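You operate a simulated robot arm through the tools that you are given. There is no shell and no other tool.

Carry out the task below with a simulated robot arm. There is one attempt and no reset: what you move stays moved.

TASK
Put things in order on the field table top. At the end: the black net weight from the field table top stands where the blue gauge block stood; the blue gauge block stands where the white seam clip stood; the grey dripper (marked "4 L") from the field table top is on the blue tin (marked "TREE TIES"); the white seam clip from the field table top stands on top of the red rim pad; whatever was shut is shut again. Leave all else as you found it, and nothing knocked over.

It is judged by the outcome, as a careful person would: the job done as asked, and still so three seconds after it is handed in. It fails if anything else is knocked over, pushed out of place, dropped, spilled or broken.

THE ROBOT
A 6-joint arm with a two-finger parallel gripper, fixed in place. Base frame: the origin is on the floor under the middle of its stand, x ahead of it, y to its left, z up; the work surface is at about z = 0.78. Readings come in m, degrees, newtons and seconds.
With the tool pointing down near the work surface it reaches from about 0.26 to 0.68 m from the base axis. Its first joint turns from -66.0 to 66.0 degrees. Payload 2.9 kg.
The tool frame sits at the grasp point between the pads (the TCP): z along the fingers, y along the line on which they close. The tips reach 0.03 m beyond it. The gripper opens to 0.11 m. The fingers are 0.02 m wide and 0.01 m thick; the gripper's body (0.048 by 0.112 m) begins 0.055 m behind the TCP.
Orientation is that of the tool frame in the base frame, as a unit quaternion [w, x, y, z]. With the fingers straight down and closing along the base's y, the tool's x points along the base's -x, its y along +y and its z along -z.

THE INTERFACE
- The arm moves only by the tool send_rows. Its argument "commands" is a list of rows, each an object (a shift or turn left out is 0, a gripper value left out holds the last) with "dp": the shift along the tool's x, y, z in cm, a list of three; "rot": the turn, a rotation vector about the tool's x, y, z in degrees, a list of three; "grip": the finger opening in cm, from 0 to 11. In form: [{"dp": [x, y, z], "rot": [ax, ay, az], "grip": grip}, ...]. A call has 1 to 20 rows; each row is the pose to reach, as a shift and turn from the pose commanded when the call began, along the tool's axes at that moment. A row lasts 0.2 s, in which the tool goes at most 0.05 m and 8.6 degrees; a call with a longer step from one row to the next is refused whole, and so is a gripper value outside its range. A pose out of reach is approached as far as the arm can. The call stops where the force on the tool passes 40 N (or 10 N more than at its start, if that is more) or the arm is blocked; 0.2 s more then pass. Each finger travels about 0.108 m/s and halts on what it meets, pressing with about 33 N; the grip force reading is that of the motor and also rises with nothing between the fingers. The clock runs only during rows and for 0.2 s after the last one: add rows that repeat a pose to give the fingers time. It gives the time, the measured TCP pose, the force on the tool (base axes), the opening and the grip force at its end, in the units of the frame above (readings bear some noise), with the torque about the TCP (base axes, N m) and any sound that the robot's microphone picked up.
- Cameras (640 x 400 px; columns grow to the right, rows downward): "scene" is fixed at [0.0677, 0.4317, 1.3678]; the picture's right is [-0.81, -0.58, 0.00], its down [-0.42, 0.58, -0.70] and it looks along [0.41, -0.57, -0.71] (base axes); focal length 278 px, centre (320, 200). "wrist" rides on the gripper at [0.072, 0.017, -0.103] in the tool frame; the picture's right is [-0.23, 0.97, 0.00], its down [-0.76, -0.18, -0.62] and it looks along [-0.61, -0.14, 0.78] (tool axes); focal length 222 px, centre (320, 200). There is no depth. A picture from a camera that has moved, and an enlarged one, comes with that camera's place and axes in the base frame and with its lens.
- camera(camera): a new picture of that camera. No time passes.
- inspect(camera, box): a new picture of the part [left, top, right, bottom] of that camera's present view, enlarged. No time passes.
- finish_job(): hands the job in; it is judged then, once.

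Places have to be worked out from the pictures, the camera data and where the tool is seen. Open the gripper and draw the arm clear of the work before you hand the job in, unless the task says otherwise.

The tools are called as a command line: name --argument value ..., lists and objects as JSON in quotes. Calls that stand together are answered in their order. send_rows: Moves the arm, as the interface text tells. Its arguments: {"type":"object","properties":{"commands":{"type":"array"}},"required":["commands"]} The other tools are called the same way: camera (camera) takes a picture; inspect (camera, box) takes an enlarged picture of a part of a camera's view; finish_job () hands the job in.

At the start:

```text
t: 0.0
eef_pos: [0.425, -0.0061, 1.1084]
ee_rot: [0.0, 0.0, 1.0, 0.0]
ft_force: [-0.1, 0.0, -0.5]
moment: [0.04, -0.02, -0.01]
gripper_width: 0.11
grasp_force: 0.0
```

scene: 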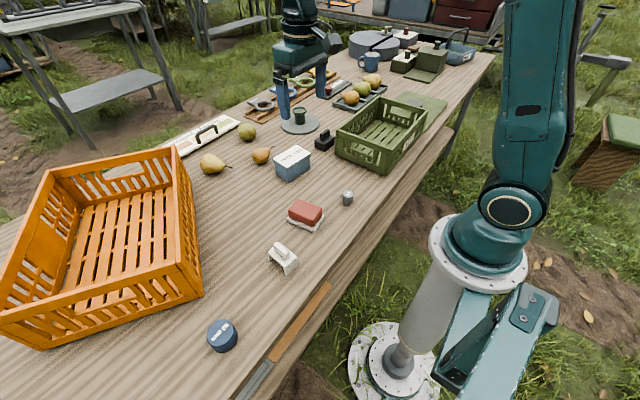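
wrist: 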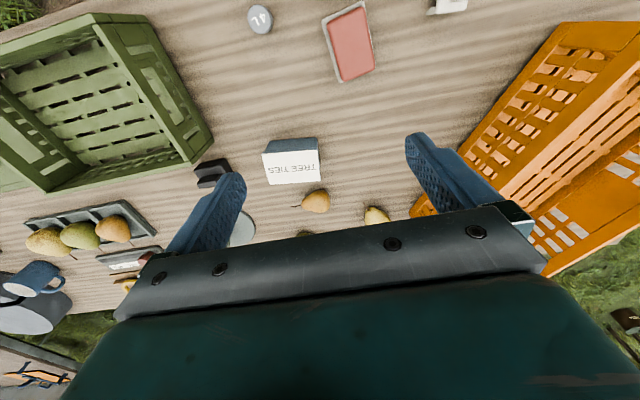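

I start by looking closely at the objects on the table in the scene picture: the blue round item near front, the white clip, the red pad, the grey dripper, the blue tin, and the black item near the green crate.

inspect --camera "scene" --box '[180, 180, 380, 360]'

inspect --camera "scene" --box '[240, 80, 440, 205]'

inspect --camera "wrist" --box '[180, 0, 480, 220]'

inspect --camera "scene" --box '[320, 10, 520, 135]'

```text
2.22 times, centred on (280, 270) of scene
camera zoom: at [0.0677, 0.4317, 1.3678], right [-0.81, -0.58, 0.0], down [-0.42, 0.58, -0.7], along [0.41, -0.57, -0.71], focal length 618 px, centre (409, 44)
```

zoom: 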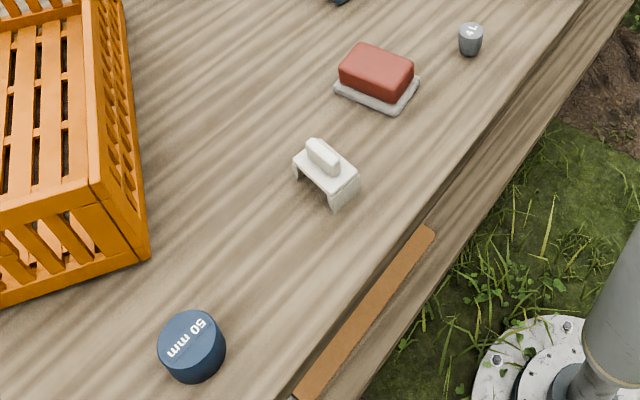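

```text
3.20 times, centred on (340, 142) of scene
camera zoom: at [0.0677, 0.4317, 1.3678], right [-0.81, -0.58, 0.0], down [-0.42, 0.58, -0.7], along [0.41, -0.57, -0.71], focal length 890 px, centre (256, 384)
```

zoom: 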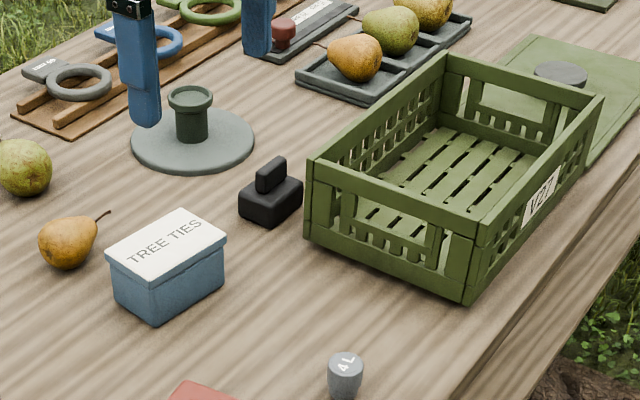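

```text
1.82 times, centred on (330, 110) of wrist
camera zoom: at [0.353, 0.0104, 1.211], right [0.23, 0.97, 0.0], down [0.76, -0.18, 0.62], along [0.61, -0.14, -0.78], focal length 404 px, centre (302, 364)
```

zoom: 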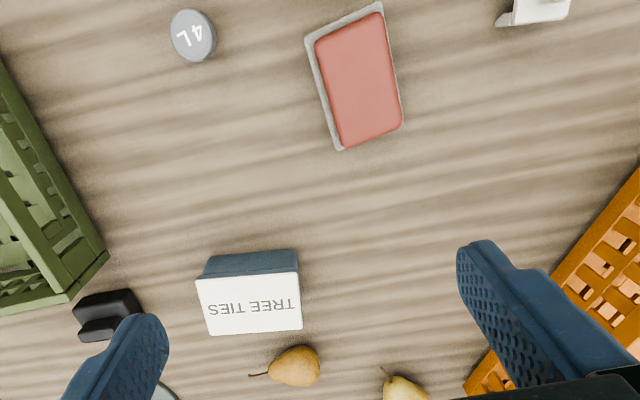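

```text
3.20 times, centred on (420, 72) of scene
camera zoom: at [0.0677, 0.4317, 1.3678], right [-0.81, -0.58, 0.0], down [-0.42, 0.58, -0.7], along [0.41, -0.57, -0.71], focal length 890 px, centre (0, 608)
```

zoom: 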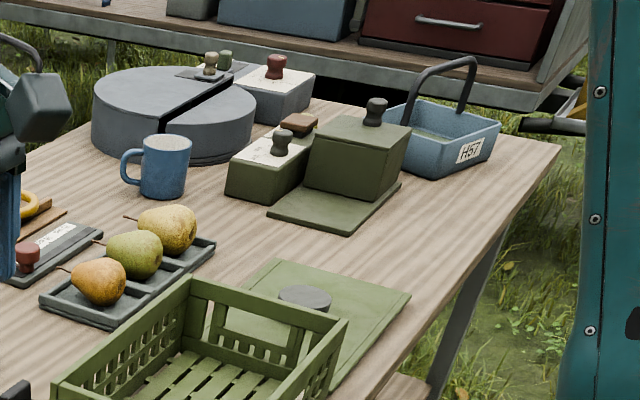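

Objects estimated: clip ≈ (0.356, 0.183), rim pad ≈ (0.39, 0.05), dripper ≈ (0.336, -0.083), tin ≈ (0.57, -0.12), black weight ≈ (0.56, -0.28), gauge block ≈ (0.333, 0.383). I move above the clip at z≈1.0 to look with the wrist camera.

send_rows --commands '[{"dp": [1.4, 3.8, 2.2]}, {"dp": [2.8, 7.6, 4.4]}, {"dp": [4.2, 11.4, 6.6]}, {"dp": [5.6, 15.2, 8.8]}, {"dp": [6.9, 18.9, 10.8]}, {"dp": [6.9, 18.9, 10.8]}]'

camera --camera "wrist"

inspect --camera "wrist" --box '[220, 20, 420, 145]'

camera --camera "scene"

```text
t: 1.4
eef_pos: [0.3576, 0.1824, 0.9997]
ee_rot: [0.0, 0.0, 1.0, 0.0]
ft_force: [-0.2, -0.4, -0.5]
moment: [-0.03, -0.03, 0.03]
gripper_width: 0.1102
grasp_force: 0.0
```

```text
taken
camera wrist: at [0.2847, 0.1996, 1.1026], right [0.23, 0.97, 0.0], down [0.76, -0.18, 0.62], along [0.61, -0.14, -0.78], focal length 222 px, centre (320, 200)
```

wrist: 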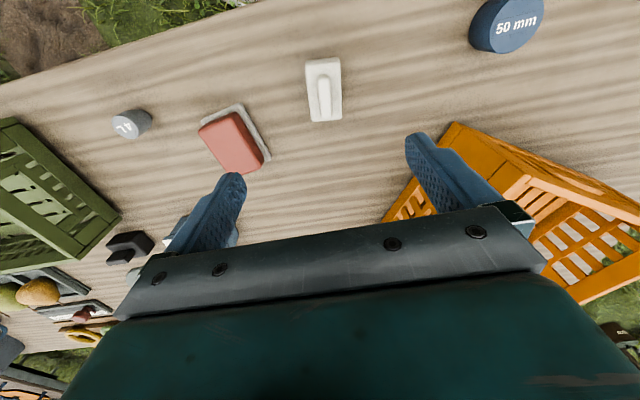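

```text
3.20 times, centred on (320, 82) of wrist
camera zoom: at [0.2847, 0.1996, 1.1026], right [0.23, 0.97, 0.0], down [0.76, -0.18, 0.62], along [0.61, -0.14, -0.78], focal length 711 px, centre (320, 576)
```

zoom: 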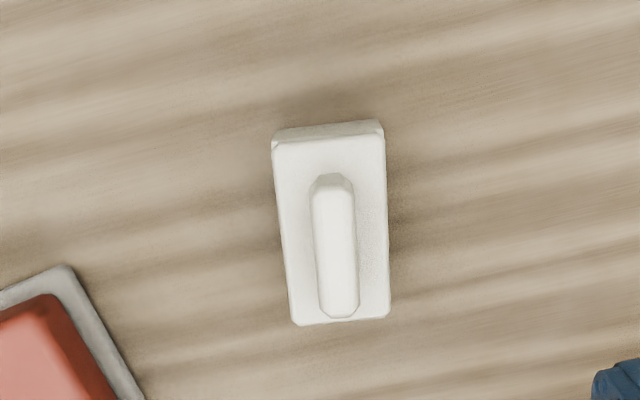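

```text
taken
```

scene: 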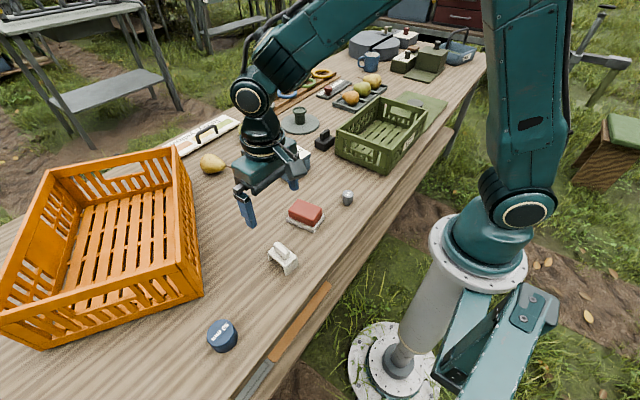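

The clip's long axis runs roughly along x (about -7°), with a raised ridge as handle. I take strong zooms from the scene camera to measure heights.

inspect --camera "scene" --box '[250, 190, 346, 250]'

inspect --camera "scene" --box '[250, 225, 330, 275]'

inspect --camera "scene" --box '[190, 310, 270, 360]'

inspect --camera "scene" --box '[310, 175, 390, 225]'

inspect --camera "wrist" --box '[80, 80, 320, 230]'

inspect --camera "wrist" --box '[400, 0, 640, 150]'

```text
6.67 times, centred on (298, 220) of scene
camera zoom: at [0.0677, 0.4317, 1.3678], right [-0.81, -0.58, 0.0], down [-0.42, 0.58, -0.7], along [0.41, -0.57, -0.71], focal length 1855 px, centre (467, 67)
```

zoom: 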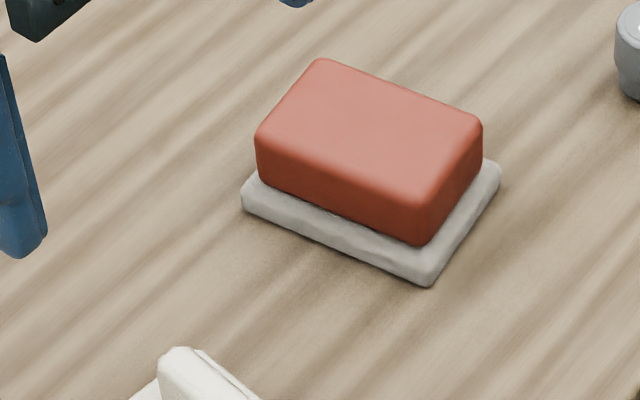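

```text
8.00 times, centred on (290, 250) of scene
camera zoom: at [0.0677, 0.4317, 1.3678], right [-0.81, -0.58, 0.0], down [-0.42, 0.58, -0.7], along [0.41, -0.57, -0.71], focal length 2226 px, centre (560, -200)
```

zoom: 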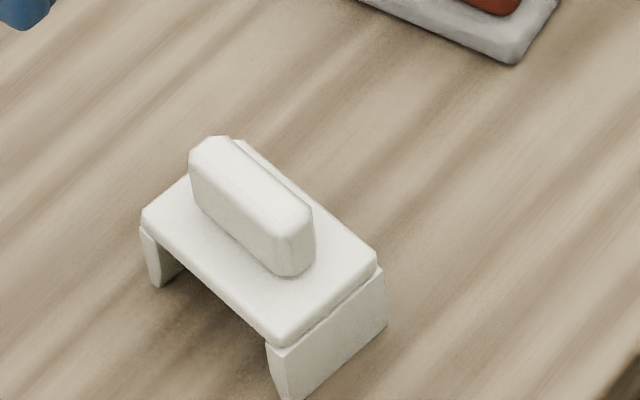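

```text
8.00 times, centred on (230, 335) of scene
camera zoom: at [0.0677, 0.4317, 1.3678], right [-0.81, -0.58, 0.0], down [-0.42, 0.58, -0.7], along [0.41, -0.57, -0.71], focal length 2226 px, centre (1040, -880)
```

zoom: 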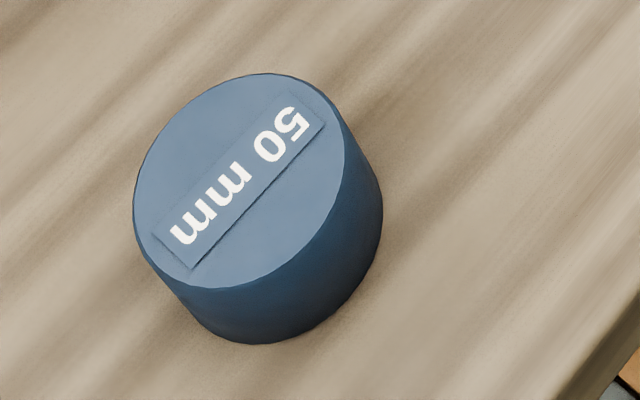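

```text
8.00 times, centred on (350, 200) of scene
camera zoom: at [0.0677, 0.4317, 1.3678], right [-0.81, -0.58, 0.0], down [-0.42, 0.58, -0.7], along [0.41, -0.57, -0.71], focal length 2226 px, centre (80, 200)
```

zoom: 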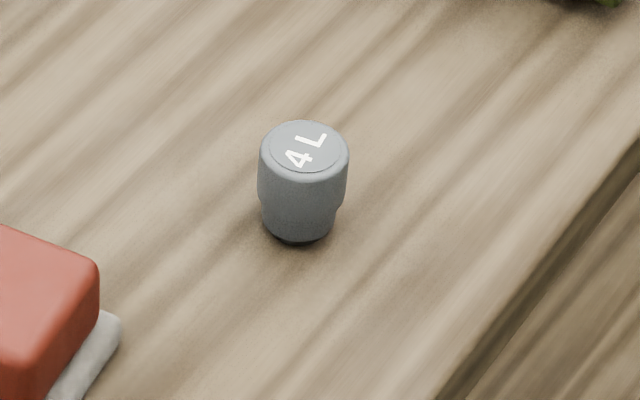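

```text
2.67 times, centred on (200, 155) of wrist
camera zoom: at [0.2847, 0.1996, 1.1026], right [0.23, 0.97, 0.0], down [0.76, -0.18, 0.62], along [0.61, -0.14, -0.78], focal length 592 px, centre (640, 320)
```

zoom: 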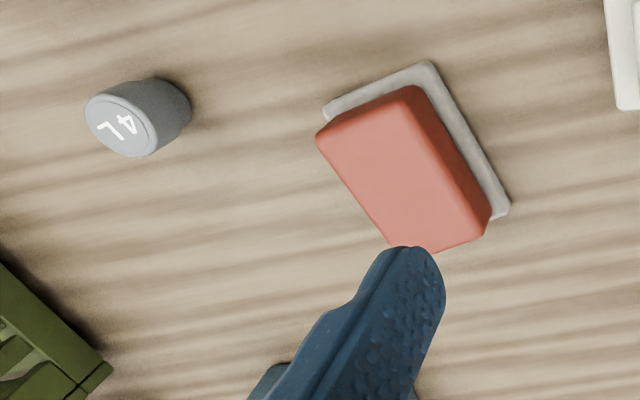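

```text
2.67 times, centred on (520, 75) of wrist
camera zoom: at [0.2847, 0.1996, 1.1026], right [0.23, 0.97, 0.0], down [0.76, -0.18, 0.62], along [0.61, -0.14, -0.78], focal length 592 px, centre (-213, 533)
```

zoom: 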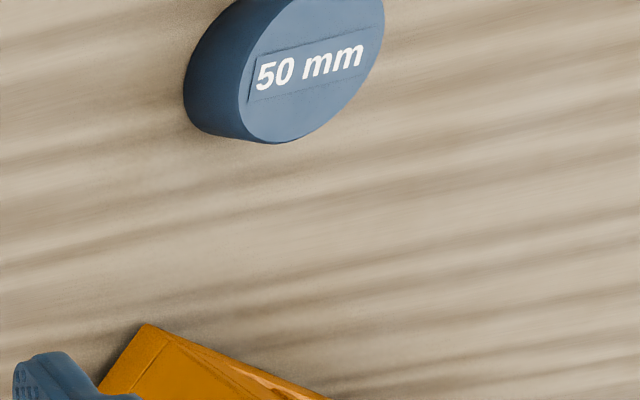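

The clip is a bridge about 62×38 mm, plate top at z≈0.818 and ridge top ≈0.837, centred near (0.351, 0.190). I descend to z=0.90, aligning the closing line to the ridge, then look again.

send_rows --commands '[{"dp": [0.3, 0.4, 3], "rot": [0, 0, 4]}, {"dp": [0.66, 0.76, 6], "rot": [0, 0, 7.5], "grip": 7}, {"dp": [0.66, 0.76, 10], "rot": [0, 0, 7.5], "grip": 6}, {"dp": [0.66, 0.76, 10], "rot": [0, 0, 7.5], "grip": 6}]'

camera --camera "wrist"

inspect --camera "wrist" --box '[220, 80, 420, 205]'

inspect --camera "scene" --box '[210, 170, 370, 270]'

```text
t: 2.4
eef_pos: [0.3489, 0.1891, 0.8999]
ee_rot: [0.001, 0.065, 0.998, 0.0]
ft_force: [-0.7, -0.9, -0.3]
moment: [-0.01, -0.01, -0.01]
gripper_width: 0.0601
grasp_force: 0.0
```

```text
taken
camera wrist: at [0.2799, 0.2161, 1.0016], right [0.35, 0.94, 0.0], down [0.73, -0.28, 0.62], along [0.58, -0.22, -0.78], focal length 222 px, centre (320, 200)
```

wrist: 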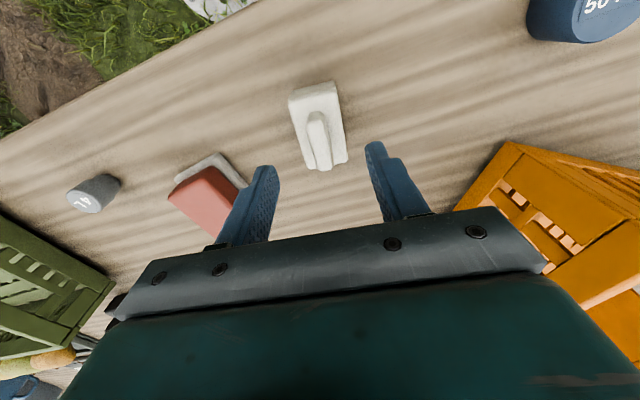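

```text
3.20 times, centred on (320, 142) of wrist
camera zoom: at [0.2799, 0.2161, 1.0016], right [0.35, 0.94, 0.0], down [0.73, -0.28, 0.62], along [0.58, -0.22, -0.78], focal length 711 px, centre (320, 384)
```

zoom: 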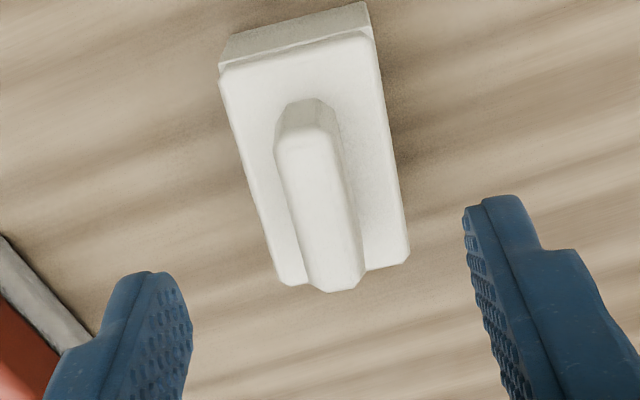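

```text
4.00 times, centred on (290, 220) of scene
camera zoom: at [0.0677, 0.4317, 1.3678], right [-0.81, -0.58, 0.0], down [-0.42, 0.58, -0.7], along [0.41, -0.57, -0.71], focal length 1113 px, centre (440, 120)
```

zoom: 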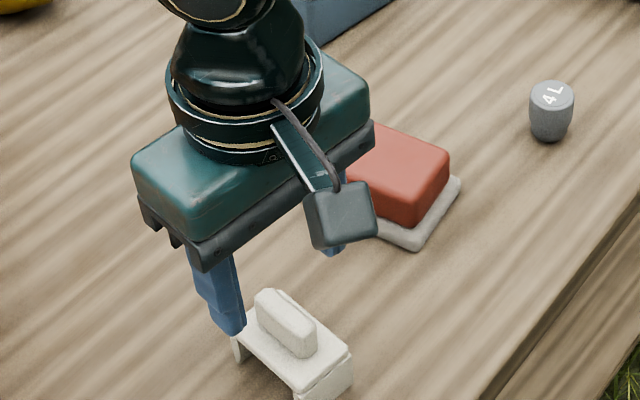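

The plate centre computes to (0.351, 0.190), axis ≈ -8°, and the TCP is aligned within 2 mm. I descend to z≈0.851 so the tips end just above the plate beside the ridge, then close.

send_rows --commands '[{"dp": [-0.2, 0, 2.5], "rot": [0, 0, 0.5]}, {"dp": [-0.2, 0, 4.0], "rot": [0, 0, 0.5]}, {"dp": [-0.2, 0, 4.75], "rot": [0, 0, 0.5]}, {"dp": [-0.2, 0, 4.75], "rot": [0, 0, 0.5]}]'

inspect --camera "wrist" --box '[220, 80, 420, 205]'

inspect --camera "scene" --box '[242, 220, 338, 280]'

```text
t: 3.4
eef_pos: [0.3518, 0.1899, 0.8515]
ee_rot: [-0.001, 0.07, 0.998, -0.001]
ft_force: [0.3, -0.3, -0.5]
moment: [0.05, 0.0, 0.02]
gripper_width: 0.0599
grasp_force: 0.1
```

```text
3.20 times, centred on (320, 142) of wrist
camera zoom: at [0.2819, 0.2162, 0.9547], right [0.36, 0.93, 0.0], down [0.73, -0.28, 0.62], along [0.58, -0.22, -0.78], focal length 711 px, centre (320, 384)
```

zoom: 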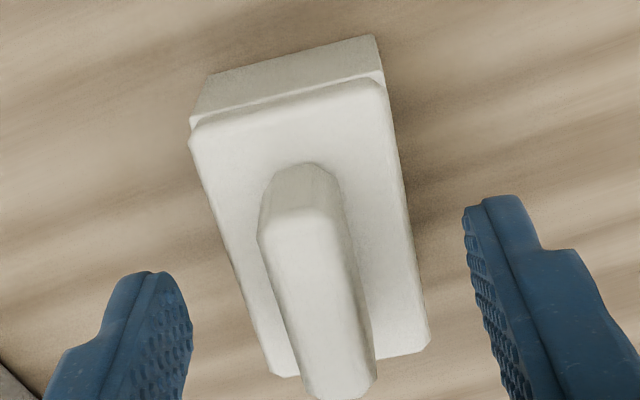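

```text
6.67 times, centred on (290, 250) of scene
camera zoom: at [0.0677, 0.4317, 1.3678], right [-0.81, -0.58, 0.0], down [-0.42, 0.58, -0.7], along [0.41, -0.57, -0.71], focal length 1855 px, centre (520, -133)
```

zoom: 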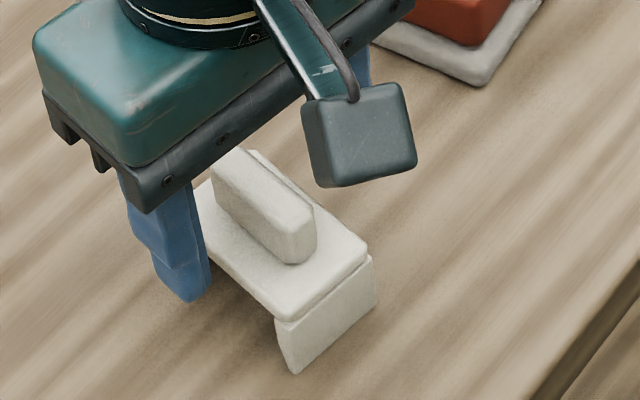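

Fingers straddle the ridge with tips just above the plate. I close on the ridge and hold.

send_rows --commands '[{"dp": [0, 0, 0], "grip": 3}, {"dp": [0, 0, 0], "grip": 0}, {"dp": [0, 0, 0], "grip": 0}, {"dp": [0, 0, 0], "grip": 0}]'

inspect --camera "wrist" --box '[220, 80, 420, 205]'

```text
t: 4.4
eef_pos: [0.3503, 0.1885, 0.8521]
ee_rot: [0.0, 0.07, 0.998, 0.0]
ft_force: [1.4, -0.6, 0.3]
moment: [-0.01, 0.0, 0.04]
gripper_width: 0.0138
grasp_force: 33.2
```

```text
3.20 times, centred on (320, 142) of wrist
camera zoom: at [0.2819, 0.2161, 0.9548], right [0.36, 0.93, 0.0], down [0.73, -0.28, 0.62], along [0.58, -0.22, -0.78], focal length 711 px, centre (320, 384)
```

zoom: 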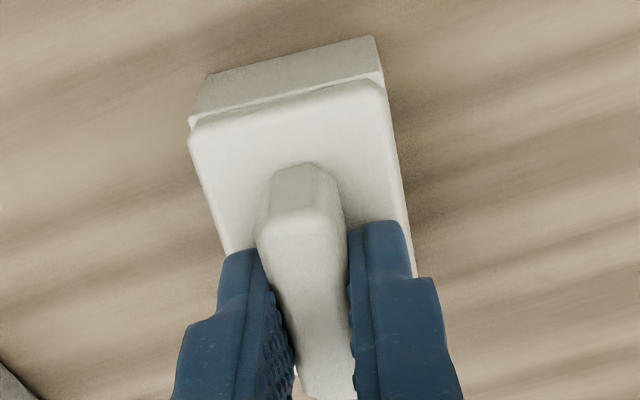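

The ridge is gripped (13.8 mm). I lift straight up and shift partway toward the rim pad, keeping it in view beside the clip to measure it.

send_rows --commands '[{"dp": [0, 0, -3]}, {"dp": [0, 0, -7]}, {"dp": [0, 0, -11]}, {"dp": [0, -3, -13]}, {"dp": [0, -5, -13]}, {"dp": [0, -5, -13]}]'

camera --camera "wrist"

inspect --camera "wrist" --box '[120, 40, 320, 165]'

camera --camera "scene"

```text
t: 5.8
eef_pos: [0.3465, 0.1395, 0.9819]
ee_rot: [0.0, 0.07, 0.998, 0.0]
ft_force: [-0.1, 0.3, -1.0]
moment: [0.02, -0.02, 0.03]
gripper_width: 0.0
grasp_force: 33.0
```

```text
taken
camera wrist: at [0.2773, 0.1663, 1.0847], right [0.36, 0.93, 0.0], down [0.73, -0.28, 0.62], along [0.58, -0.22, -0.78], focal length 222 px, centre (320, 200)
```

wrist: 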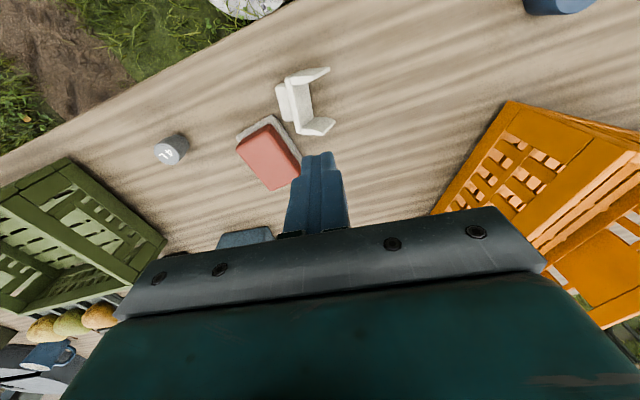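

```text
3.20 times, centred on (220, 102) of wrist
camera zoom: at [0.2773, 0.1663, 1.0847], right [0.36, 0.93, 0.0], down [0.73, -0.28, 0.62], along [0.58, -0.22, -0.78], focal length 711 px, centre (640, 512)
```

zoom: 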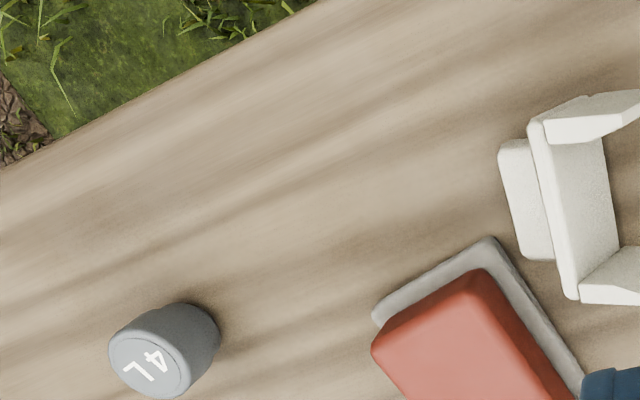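

```text
taken
```

scene: 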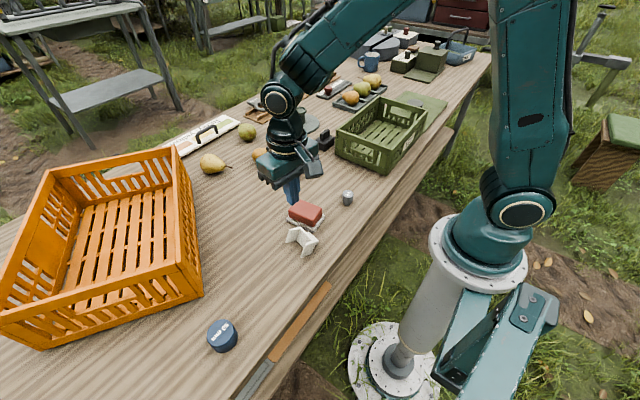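

The clip slipped off the fingers and now lies on its side next to the rim pad. I need a close look at how it lies before regrasping it more deeply.

inspect --camera "scene" --box '[260, 190, 340, 265]'

inspect --camera "wrist" --box '[220, 40, 380, 165]'

```text
5.33 times, centred on (300, 228) of scene
camera zoom: at [0.0677, 0.4317, 1.3678], right [-0.81, -0.58, 0.0], down [-0.42, 0.58, -0.7], along [0.41, -0.57, -0.71], focal length 1484 px, centre (427, 53)
```

zoom: 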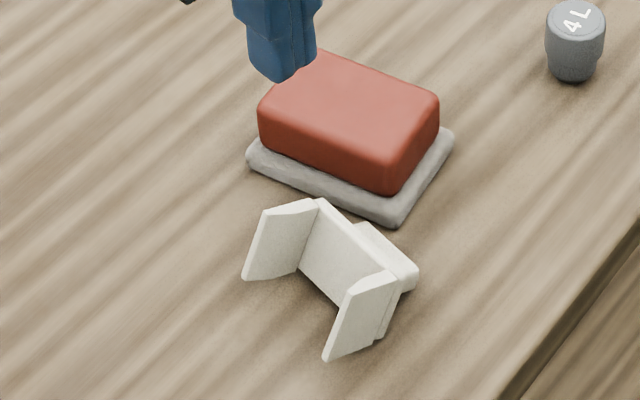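

```text
3.20 times, centred on (300, 102) of wrist
camera zoom: at [0.2773, 0.1663, 1.0847], right [0.36, 0.93, 0.0], down [0.73, -0.28, 0.62], along [0.58, -0.22, -0.78], focal length 711 px, centre (384, 512)
```

zoom: 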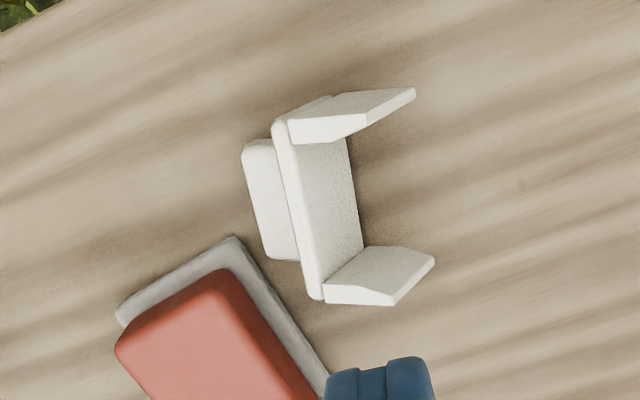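

The clip lies on a long side with its legs pointing toward +y and the ridge toward -y. I zoom in more to get its exact pose before planning an end-to-end regrasp that lets me turn it upright.

inspect --camera "wrist" --box '[265, 55, 345, 145]'

inspect --camera "scene" --box '[278, 220, 328, 264]'

```text
4.44 times, centred on (305, 100) of wrist
camera zoom: at [0.2773, 0.1663, 1.0847], right [0.36, 0.93, 0.0], down [0.73, -0.28, 0.62], along [0.58, -0.22, -0.78], focal length 987 px, centre (387, 644)
```

zoom: 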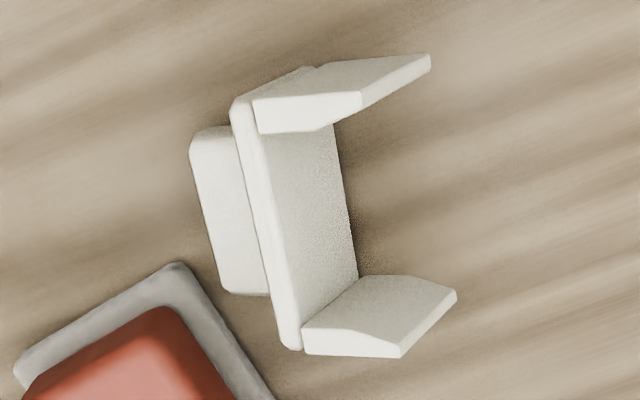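

```text
9.09 times, centred on (303, 242) of scene
camera zoom: at [0.0677, 0.4317, 1.3678], right [-0.81, -0.58, 0.0], down [-0.42, 0.58, -0.7], along [0.41, -0.57, -0.71], focal length 2529 px, centre (474, -182)
```

zoom: 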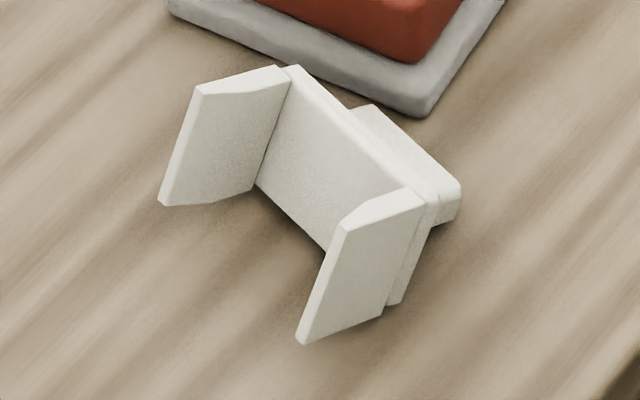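

Plan: turn the tool about 85° so the fingers close along the clip's long axis (ends 62 mm apart), tilt to grip it, then pitch it upright about that axis. First I open and yaw at safe height.

send_rows --commands '[{"rot": [0, 0, -8.5], "grip": 2}, {"rot": [0, 0, -17], "grip": 4}, {"rot": [0, 0, -25.5], "grip": 6}, {"rot": [0, 0, -34], "grip": 8}, {"rot": [0, 0, -42.5], "grip": 9}, {"rot": [0, 0, -51], "grip": 9}, {"rot": [0, 0, -59.5], "grip": 9}, {"rot": [0, 0, -68], "grip": 9}, {"rot": [0, 0, -76.5], "grip": 9}, {"rot": [0, 0, -85], "grip": 9}, {"rot": [0, 0, -85], "grip": 9}]'

camera --camera "wrist"

camera --camera "scene"

```text
t: 8.2
eef_pos: [0.3453, 0.1395, 0.9815]
ee_rot: [0.0, -0.623, 0.782, 0.001]
ft_force: [-0.2, -0.4, 0.1]
moment: [0.01, 0.0, -0.01]
gripper_width: 0.0898
grasp_force: 0.2
```

```text
taken
camera wrist: at [0.3125, 0.0729, 1.085], right [-0.9, 0.44, 0.0], down [0.34, 0.7, 0.62], along [0.27, 0.56, -0.78], focal length 222 px, centre (320, 200)
```

wrist: 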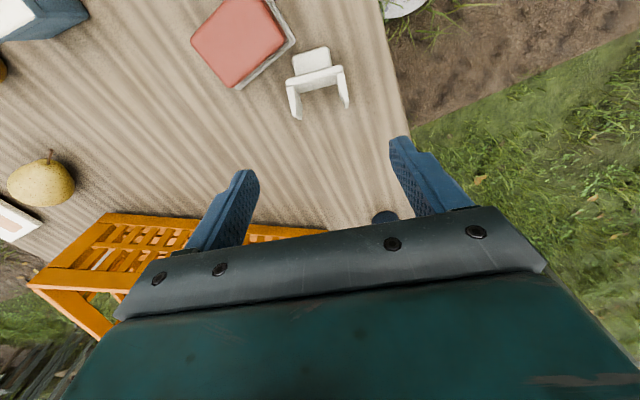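

```text
taken
```

scene: 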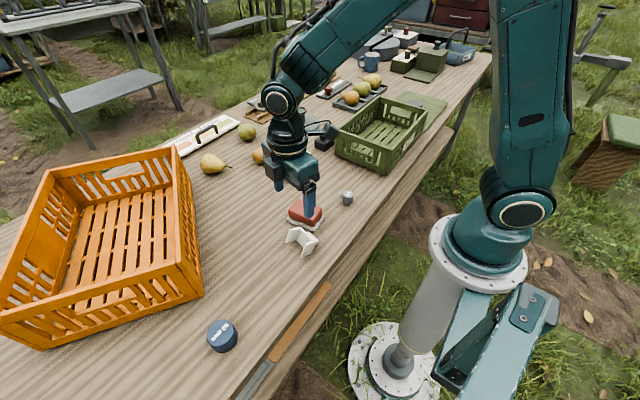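

Yaw is done. I zoom on the clip from this angle to pin down its centre and axis.

inspect --camera "wrist" --box '[180, 0, 380, 130]'

```text
3.08 times, centred on (280, 65) of wrist
camera zoom: at [0.3125, 0.0729, 1.085], right [-0.9, 0.44, 0.0], down [0.34, 0.7, 0.62], along [0.27, 0.56, -0.78], focal length 684 px, centre (443, 615)
```

zoom: 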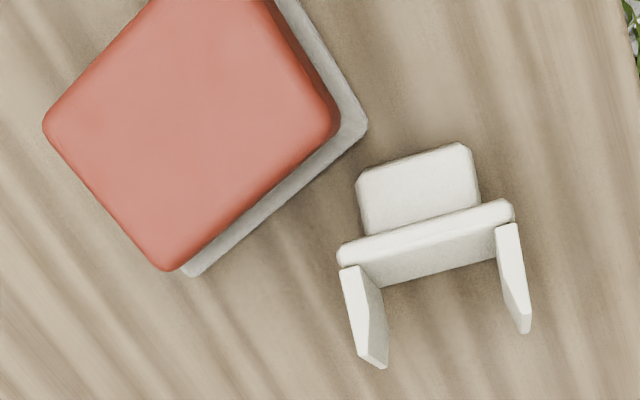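

From this viewpoint the clip body centre is ≈(0.3425, 0.127), axis −13°, matching the tool's closing line. I move to a pre-grasp tilted 30° and offset back along the approach.

send_rows --commands '[{"dp": [1.6, 0, 2.4], "rot": [0, -7.5, 0]}, {"dp": [3.1, 0, 4.8], "rot": [0, -15, 0]}, {"dp": [4.7, 0, 7.2], "rot": [0, -22.5, 0]}, {"dp": [6.2, 0, 9.7], "rot": [0, -30, 0]}, {"dp": [6.2, 0, 9.7], "rot": [0, -30, 0]}]'

camera --camera "wrist"

inspect --camera "scene" --box '[240, 150, 400, 270]'

```text
t: 9.4
eef_pos: [0.329, 0.08, 0.885]
ee_rot: [0.203, -0.601, 0.756, 0.161]
ft_force: [0.1, -0.1, 1.3]
moment: [0.01, 0.02, 0.0]
gripper_width: 0.0902
grasp_force: 0.0
```

```text
taken
camera wrist: at [0.2876, -0.0278, 0.9377], right [-0.9, 0.41, 0.11], down [0.25, 0.3, 0.92], along [0.34, 0.86, -0.37], focal length 222 px, centre (320, 200)
```

wrist: 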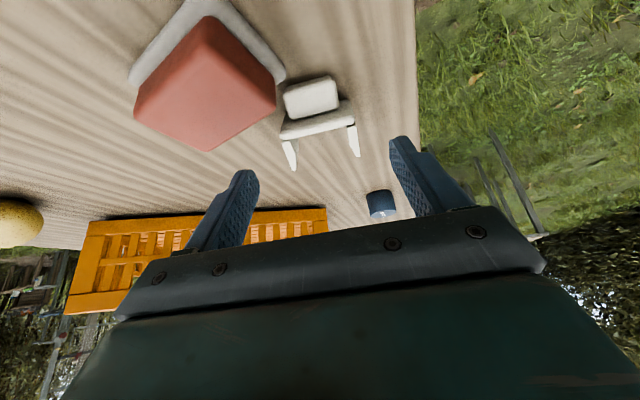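

```text
3.33 times, centred on (320, 210) of scene
camera zoom: at [0.0678, 0.4317, 1.3678], right [-0.81, -0.58, 0.0], down [-0.42, 0.58, -0.7], along [0.41, -0.57, -0.71], focal length 927 px, centre (320, 167)
```

zoom: 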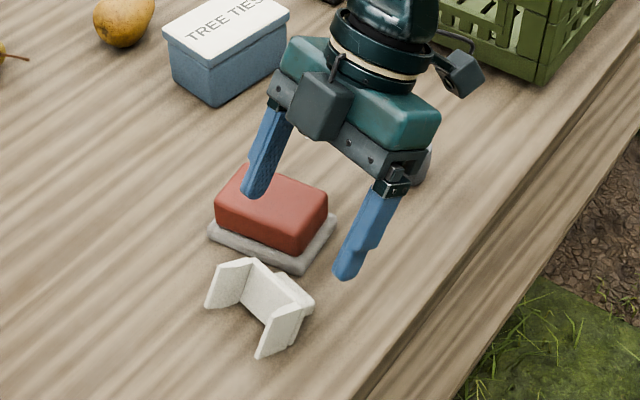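

The fingers are clear of the pad and lined up with the clip's ends. I advance along the tool axis, stopping short to check.

send_rows --commands '[{"dp": [0, -0.1, 2.5]}, {"dp": [0, -0.2, 4.5]}, {"dp": [0, -0.2, 6.0]}, {"dp": [0, -0.2, 6.0]}]'

camera --camera "wrist"

inspect --camera "scene" --box '[240, 170, 368, 260]'

```text
t: 10.4
eef_pos: [0.3374, 0.1078, 0.833]
ee_rot: [0.202, -0.601, 0.756, 0.161]
ft_force: [-1.0, 0.1, 0.4]
moment: [-0.01, -0.04, 0.0]
gripper_width: 0.09
grasp_force: 0.0
```

```text
taken
camera wrist: at [0.2968, 0.0002, 0.8876], right [-0.9, 0.41, 0.11], down [0.25, 0.3, 0.92], along [0.34, 0.86, -0.37], focal length 222 px, centre (320, 200)
```

wrist: 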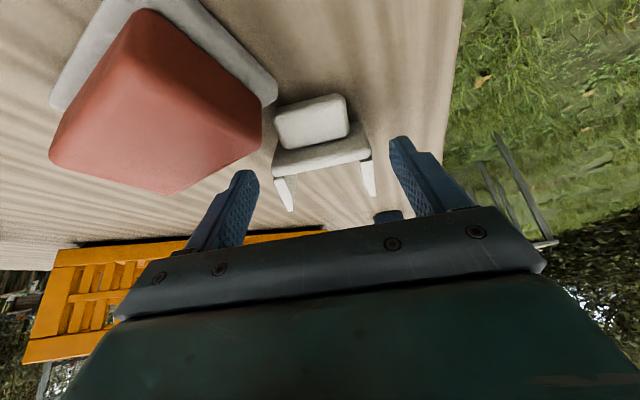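

```text
4.44 times, centred on (304, 215) of scene
camera zoom: at [0.0677, 0.4317, 1.3678], right [-0.81, -0.58, 0.0], down [-0.42, 0.58, -0.7], along [0.41, -0.57, -0.71], focal length 1236 px, centre (391, 133)
```

zoom: 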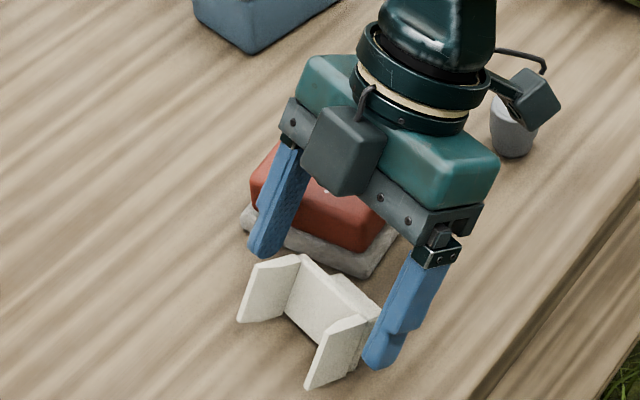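

Alignment looks good: clip ends sit between the two fingers. I advance the last 2 cm and close on the ends.

send_rows --commands '[{"dp": [0, 0, 1.0]}, {"dp": [0, 0, 2.0]}, {"dp": [0, 0, 2.0]}]'

camera --camera "wrist"

inspect --camera "scene" --box '[240, 170, 368, 260]'

```text
t: 11.2
eef_pos: [0.3423, 0.1172, 0.8161]
ee_rot: [0.202, -0.601, 0.756, 0.161]
ft_force: [-0.3, 0.2, 0.0]
moment: [0.03, 0.01, -0.01]
gripper_width: 0.0899
grasp_force: 0.0
```

```text
taken
camera wrist: at [0.2997, 0.01, 0.87], right [-0.9, 0.41, 0.11], down [0.25, 0.3, 0.92], along [0.34, 0.86, -0.37], focal length 222 px, centre (320, 200)
```

wrist: 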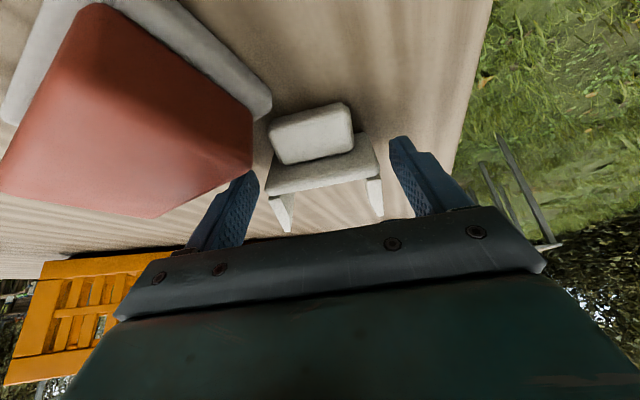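

```text
4.44 times, centred on (304, 215) of scene
camera zoom: at [0.0677, 0.4317, 1.3678], right [-0.81, -0.58, 0.0], down [-0.42, 0.58, -0.7], along [0.41, -0.57, -0.71], focal length 1236 px, centre (391, 133)
```

zoom: 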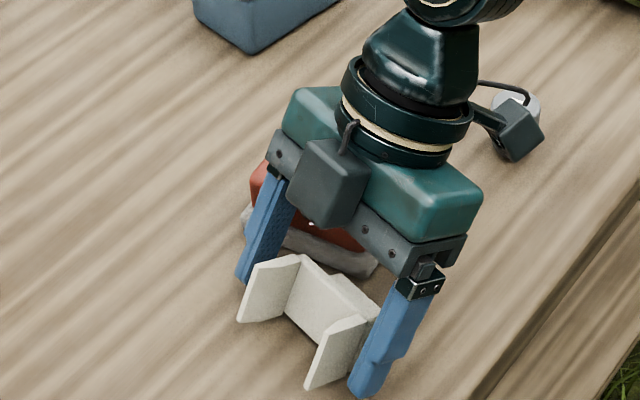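

Comparing the views, the clip actually rests on its ridge with the legs raised about 30°, so I need more rotation range. I tilt another 15° in place (fingers stay outside the clip ends) before closing.

send_rows --commands '[{"dp": [0.02, 0.07, 0.1], "rot": [0, -5, 0]}, {"dp": [0.04, 0.14, 0.15], "rot": [0, -10, 0]}, {"dp": [0.05, 0.14, 0.19], "rot": [0, -15, 0]}, {"dp": [0.05, 0.14, 0.19], "rot": [0, -15, 0]}]'

camera --camera "wrist"

inspect --camera "scene" --box '[240, 170, 368, 260]'

```text
t: 12.2
eef_pos: [0.3397, 0.1191, 0.8152]
ee_rot: [0.3, -0.575, 0.723, 0.238]
ft_force: [-0.1, -0.2, 0.0]
moment: [0.0, 0.0, 0.01]
gripper_width: 0.0899
grasp_force: 0.1
```

```text
taken
camera wrist: at [0.2965, 0.0018, 0.8364], right [-0.91, 0.38, 0.16], down [0.19, 0.05, 0.98], along [0.36, 0.93, -0.12], focal length 222 px, centre (320, 200)
```

wrist: 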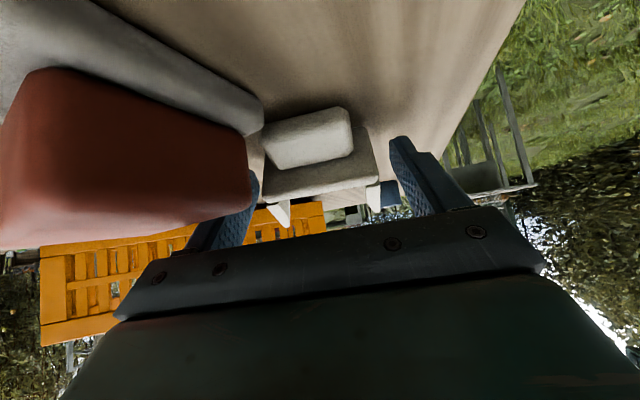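

```text
4.44 times, centred on (304, 215) of scene
camera zoom: at [0.0677, 0.4317, 1.3678], right [-0.81, -0.58, 0.0], down [-0.42, 0.58, -0.7], along [0.41, -0.57, -0.71], focal length 1236 px, centre (391, 133)
```

zoom: 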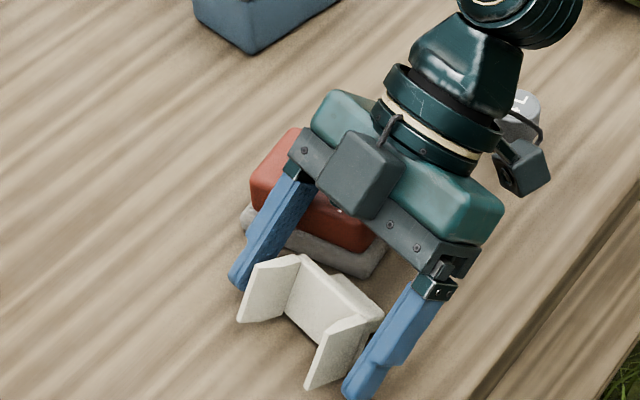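

I check the clip's attitude between the fingers in an enlarged wrist view before closing.

inspect --camera "wrist" --box '[230, 90, 430, 220]'

```text
3.08 times, centred on (330, 155) of wrist
camera zoom: at [0.2965, 0.0018, 0.8364], right [-0.91, 0.38, 0.16], down [0.19, 0.05, 0.98], along [0.36, 0.93, -0.12], focal length 684 px, centre (289, 338)
```

zoom: 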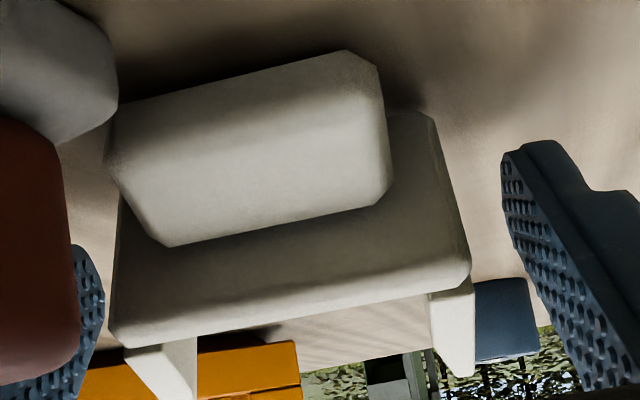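

The view confirms legs raised and the fingers covering the plate ends. I close the gripper on the clip's ends.

send_rows --commands '[{"grip": 7}, {"grip": 5}, {"grip": 4}, {"grip": 4}]'

camera --camera "wrist"

inspect --camera "scene" --box '[240, 170, 368, 260]'

```text
t: 13.2
eef_pos: [0.3413, 0.1196, 0.8143]
ee_rot: [0.3, -0.575, 0.723, 0.238]
ft_force: [-0.1, 0.2, 1.3]
moment: [0.05, -0.1, -0.03]
gripper_width: 0.0634
grasp_force: 32.8
```

```text
taken
camera wrist: at [0.2966, 0.0018, 0.8366], right [-0.91, 0.38, 0.16], down [0.19, 0.06, 0.98], along [0.36, 0.93, -0.12], focal length 222 px, centre (320, 200)
```

wrist: 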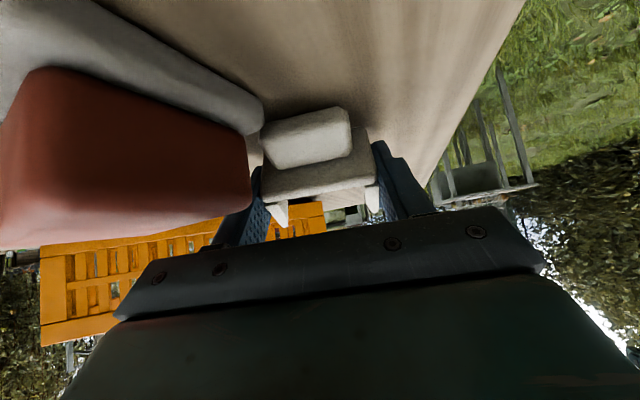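

```text
4.44 times, centred on (304, 215) of scene
camera zoom: at [0.0677, 0.4317, 1.3678], right [-0.81, -0.58, 0.0], down [-0.42, 0.58, -0.7], along [0.41, -0.57, -0.71], focal length 1236 px, centre (391, 133)
```

zoom: 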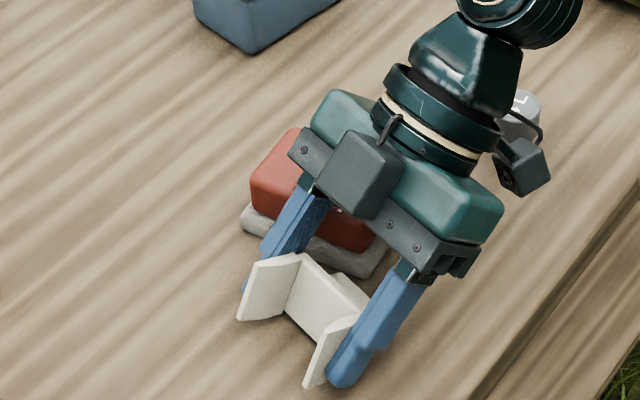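

Clip ends are held (63 mm). I lift slowly straight up and check the hold.

send_rows --commands '[{"dp": [-0.35, 0, -0.35]}, {"dp": [-0.9, 0, -0.9]}, {"dp": [-1.6, 0, -1.6]}, {"dp": [-2.4, 0, -2.4]}, {"dp": [-3.2, 0, -3.2]}, {"dp": [-4.0, 0, -4.0]}, {"dp": [-4.8, 0, -4.8]}, {"dp": [-5.2, 0, -5.2]}, {"dp": [-5.2, 0, -5.2]}]'

camera --camera "wrist"

inspect --camera "scene" --box '[220, 130, 380, 250]'

```text
t: 15.2
eef_pos: [0.3391, 0.1202, 0.8882]
ee_rot: [0.299, -0.575, 0.723, 0.238]
ft_force: [-0.1, -0.3, -0.2]
moment: [0.02, -0.01, 0.01]
gripper_width: 0.0633
grasp_force: 33.0
```

```text
taken
camera wrist: at [0.296, 0.0028, 0.9101], right [-0.91, 0.38, 0.16], down [0.2, 0.06, 0.98], along [0.36, 0.93, -0.12], focal length 222 px, centre (320, 200)
```

wrist: 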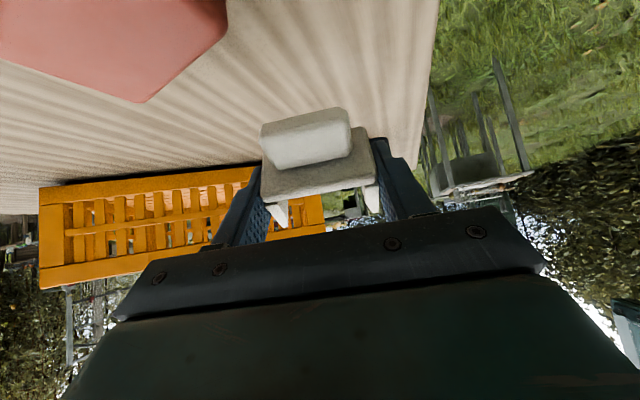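

```text
3.33 times, centred on (300, 190) of scene
camera zoom: at [0.0677, 0.4317, 1.3678], right [-0.81, -0.58, 0.0], down [-0.42, 0.58, -0.7], along [0.41, -0.57, -0.71], focal length 927 px, centre (387, 233)
```

zoom: 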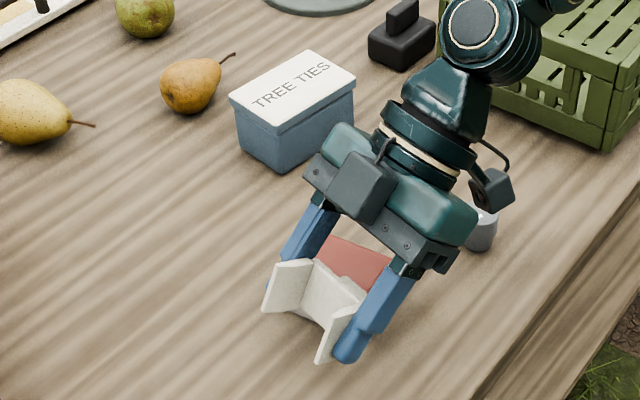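

Firm hold, no slip. Now I raise a little more and pitch the tool about its closing axis by 105°, bringing the legs downward.

send_rows --commands '[{"dp": [-0.5, 0, -0.3], "rot": [0, 5, 0]}, {"dp": [-1.2, 0, -0.6], "rot": [0, 12, 0]}, {"dp": [-2.0, 0, -0.9], "rot": [0, 20, 0]}, {"dp": [-2.8, 0, -1.2], "rot": [0, 28, 0]}, {"dp": [-3.6, 0, -1.5], "rot": [0, 36, 0]}, {"dp": [-4.4, 0, -1.8], "rot": [0, 44, 0]}, {"dp": [-5.2, 0, -2.0], "rot": [0, 52, 0]}, {"dp": [-6.0, 0, -2.1], "rot": [0, 60, 0]}, {"dp": [-6.36, 0, -2.12], "rot": [0, 68, 0]}, {"dp": [-6.36, 0, -2.12], "rot": [0, 76, 0]}, {"dp": [-6.36, 0, -2.12], "rot": [0, 84, 0]}, {"dp": [-6.36, 0, -2.12], "rot": [0, 92, 0]}, {"dp": [-6.36, 0, -2.12], "rot": [0, 99, 0]}, {"dp": [-6.36, 0, -2.12], "rot": [0, 105, 0]}, {"dp": [-6.36, 0, -2.12], "rot": [0, 105, 0]}]'

camera --camera "wrist"

camera --camera "scene"

inspect --camera "scene" --box '[200, 130, 360, 250]'

```text
t: 18.4
eef_pos: [0.3324, 0.1354, 0.9356]
ee_rot: [-0.391, -0.539, 0.678, -0.311]
ft_force: [0.1, -0.4, -0.9]
moment: [0.0, -0.02, 0.03]
gripper_width: 0.0632
grasp_force: 33.3
out of reach, approached as far as the arm can: row 14, 15
```

```text
taken
camera wrist: at [0.3289, 0.1904, 1.0505], right [-0.92, 0.33, -0.2], down [0.38, 0.86, -0.35], along [0.05, -0.39, -0.92], focal length 222 px, centre (320, 200)
```

wrist: 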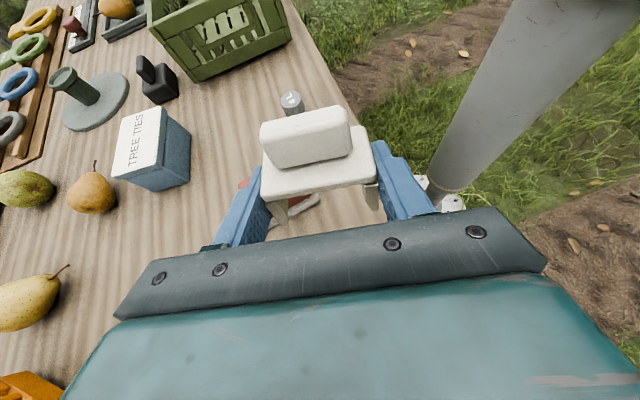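

```text
taken
```

scene: 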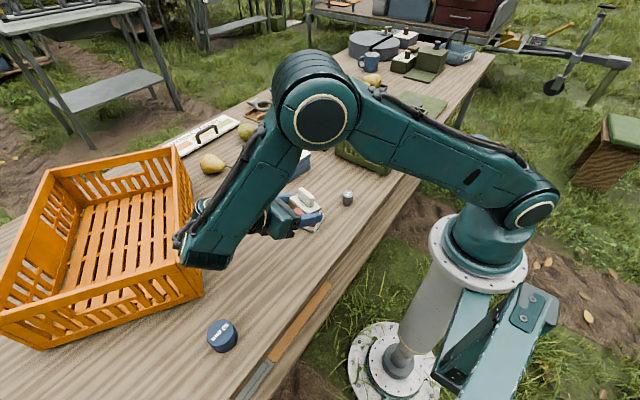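

```text
3.33 times, centred on (280, 190) of scene
camera zoom: at [0.0677, 0.4317, 1.3678], right [-0.81, -0.58, 0.0], down [-0.42, 0.58, -0.7], along [0.41, -0.57, -0.71], focal length 927 px, centre (453, 233)
```

zoom: 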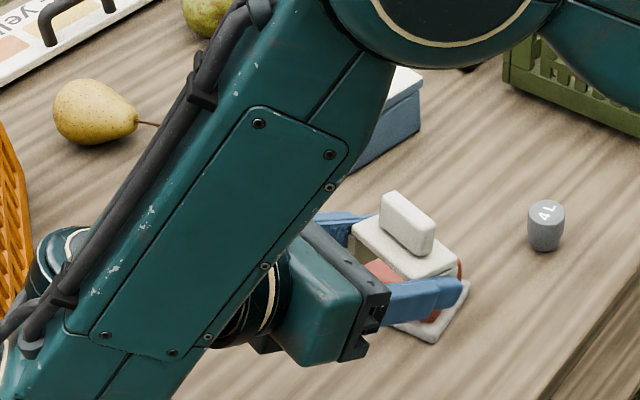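

The clip is held nearly upright (about 15° off), but the last rows hit a reach limit and the forearm swings near the orange crate. I yaw the whole tool about the vertical so the wrist comes toward the robot base, away from the crate.

send_rows --commands '[{"rot": [6, 0, -3.5]}, {"rot": [12.4, 0, -7.15]}, {"rot": [18.6, 0, -10.7]}, {"rot": [24.8, 0, -14.3]}, {"rot": [31, 0, -17.9]}, {"rot": [37.2, 0, -21.4]}, {"rot": [43.3, 0, -25]}, {"rot": [43.3, 0, -25]}]'

camera --camera "wrist"

camera --camera "scene"

```text
t: 20.2
eef_pos: [0.3325, 0.1334, 0.9362]
ee_rot: [0.222, 0.776, -0.385, 0.448]
ft_force: [-0.6, -0.6, -0.6]
moment: [0.01, -0.03, -0.02]
gripper_width: 0.0633
grasp_force: 33.0
```

```text
taken
camera wrist: at [0.2882, 0.1659, 1.0511], right [-0.85, -0.5, -0.2], down [-0.41, 0.84, -0.35], along [0.34, -0.21, -0.92], focal length 222 px, centre (320, 200)
```

wrist: 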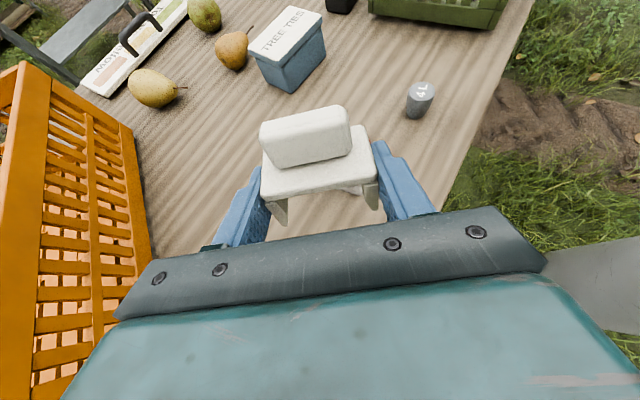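

```text
taken
```

scene: 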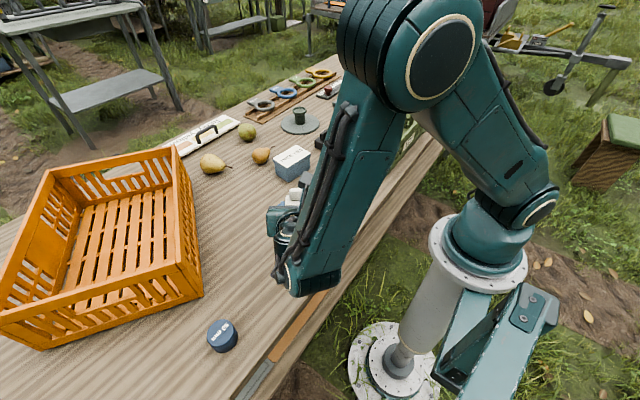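

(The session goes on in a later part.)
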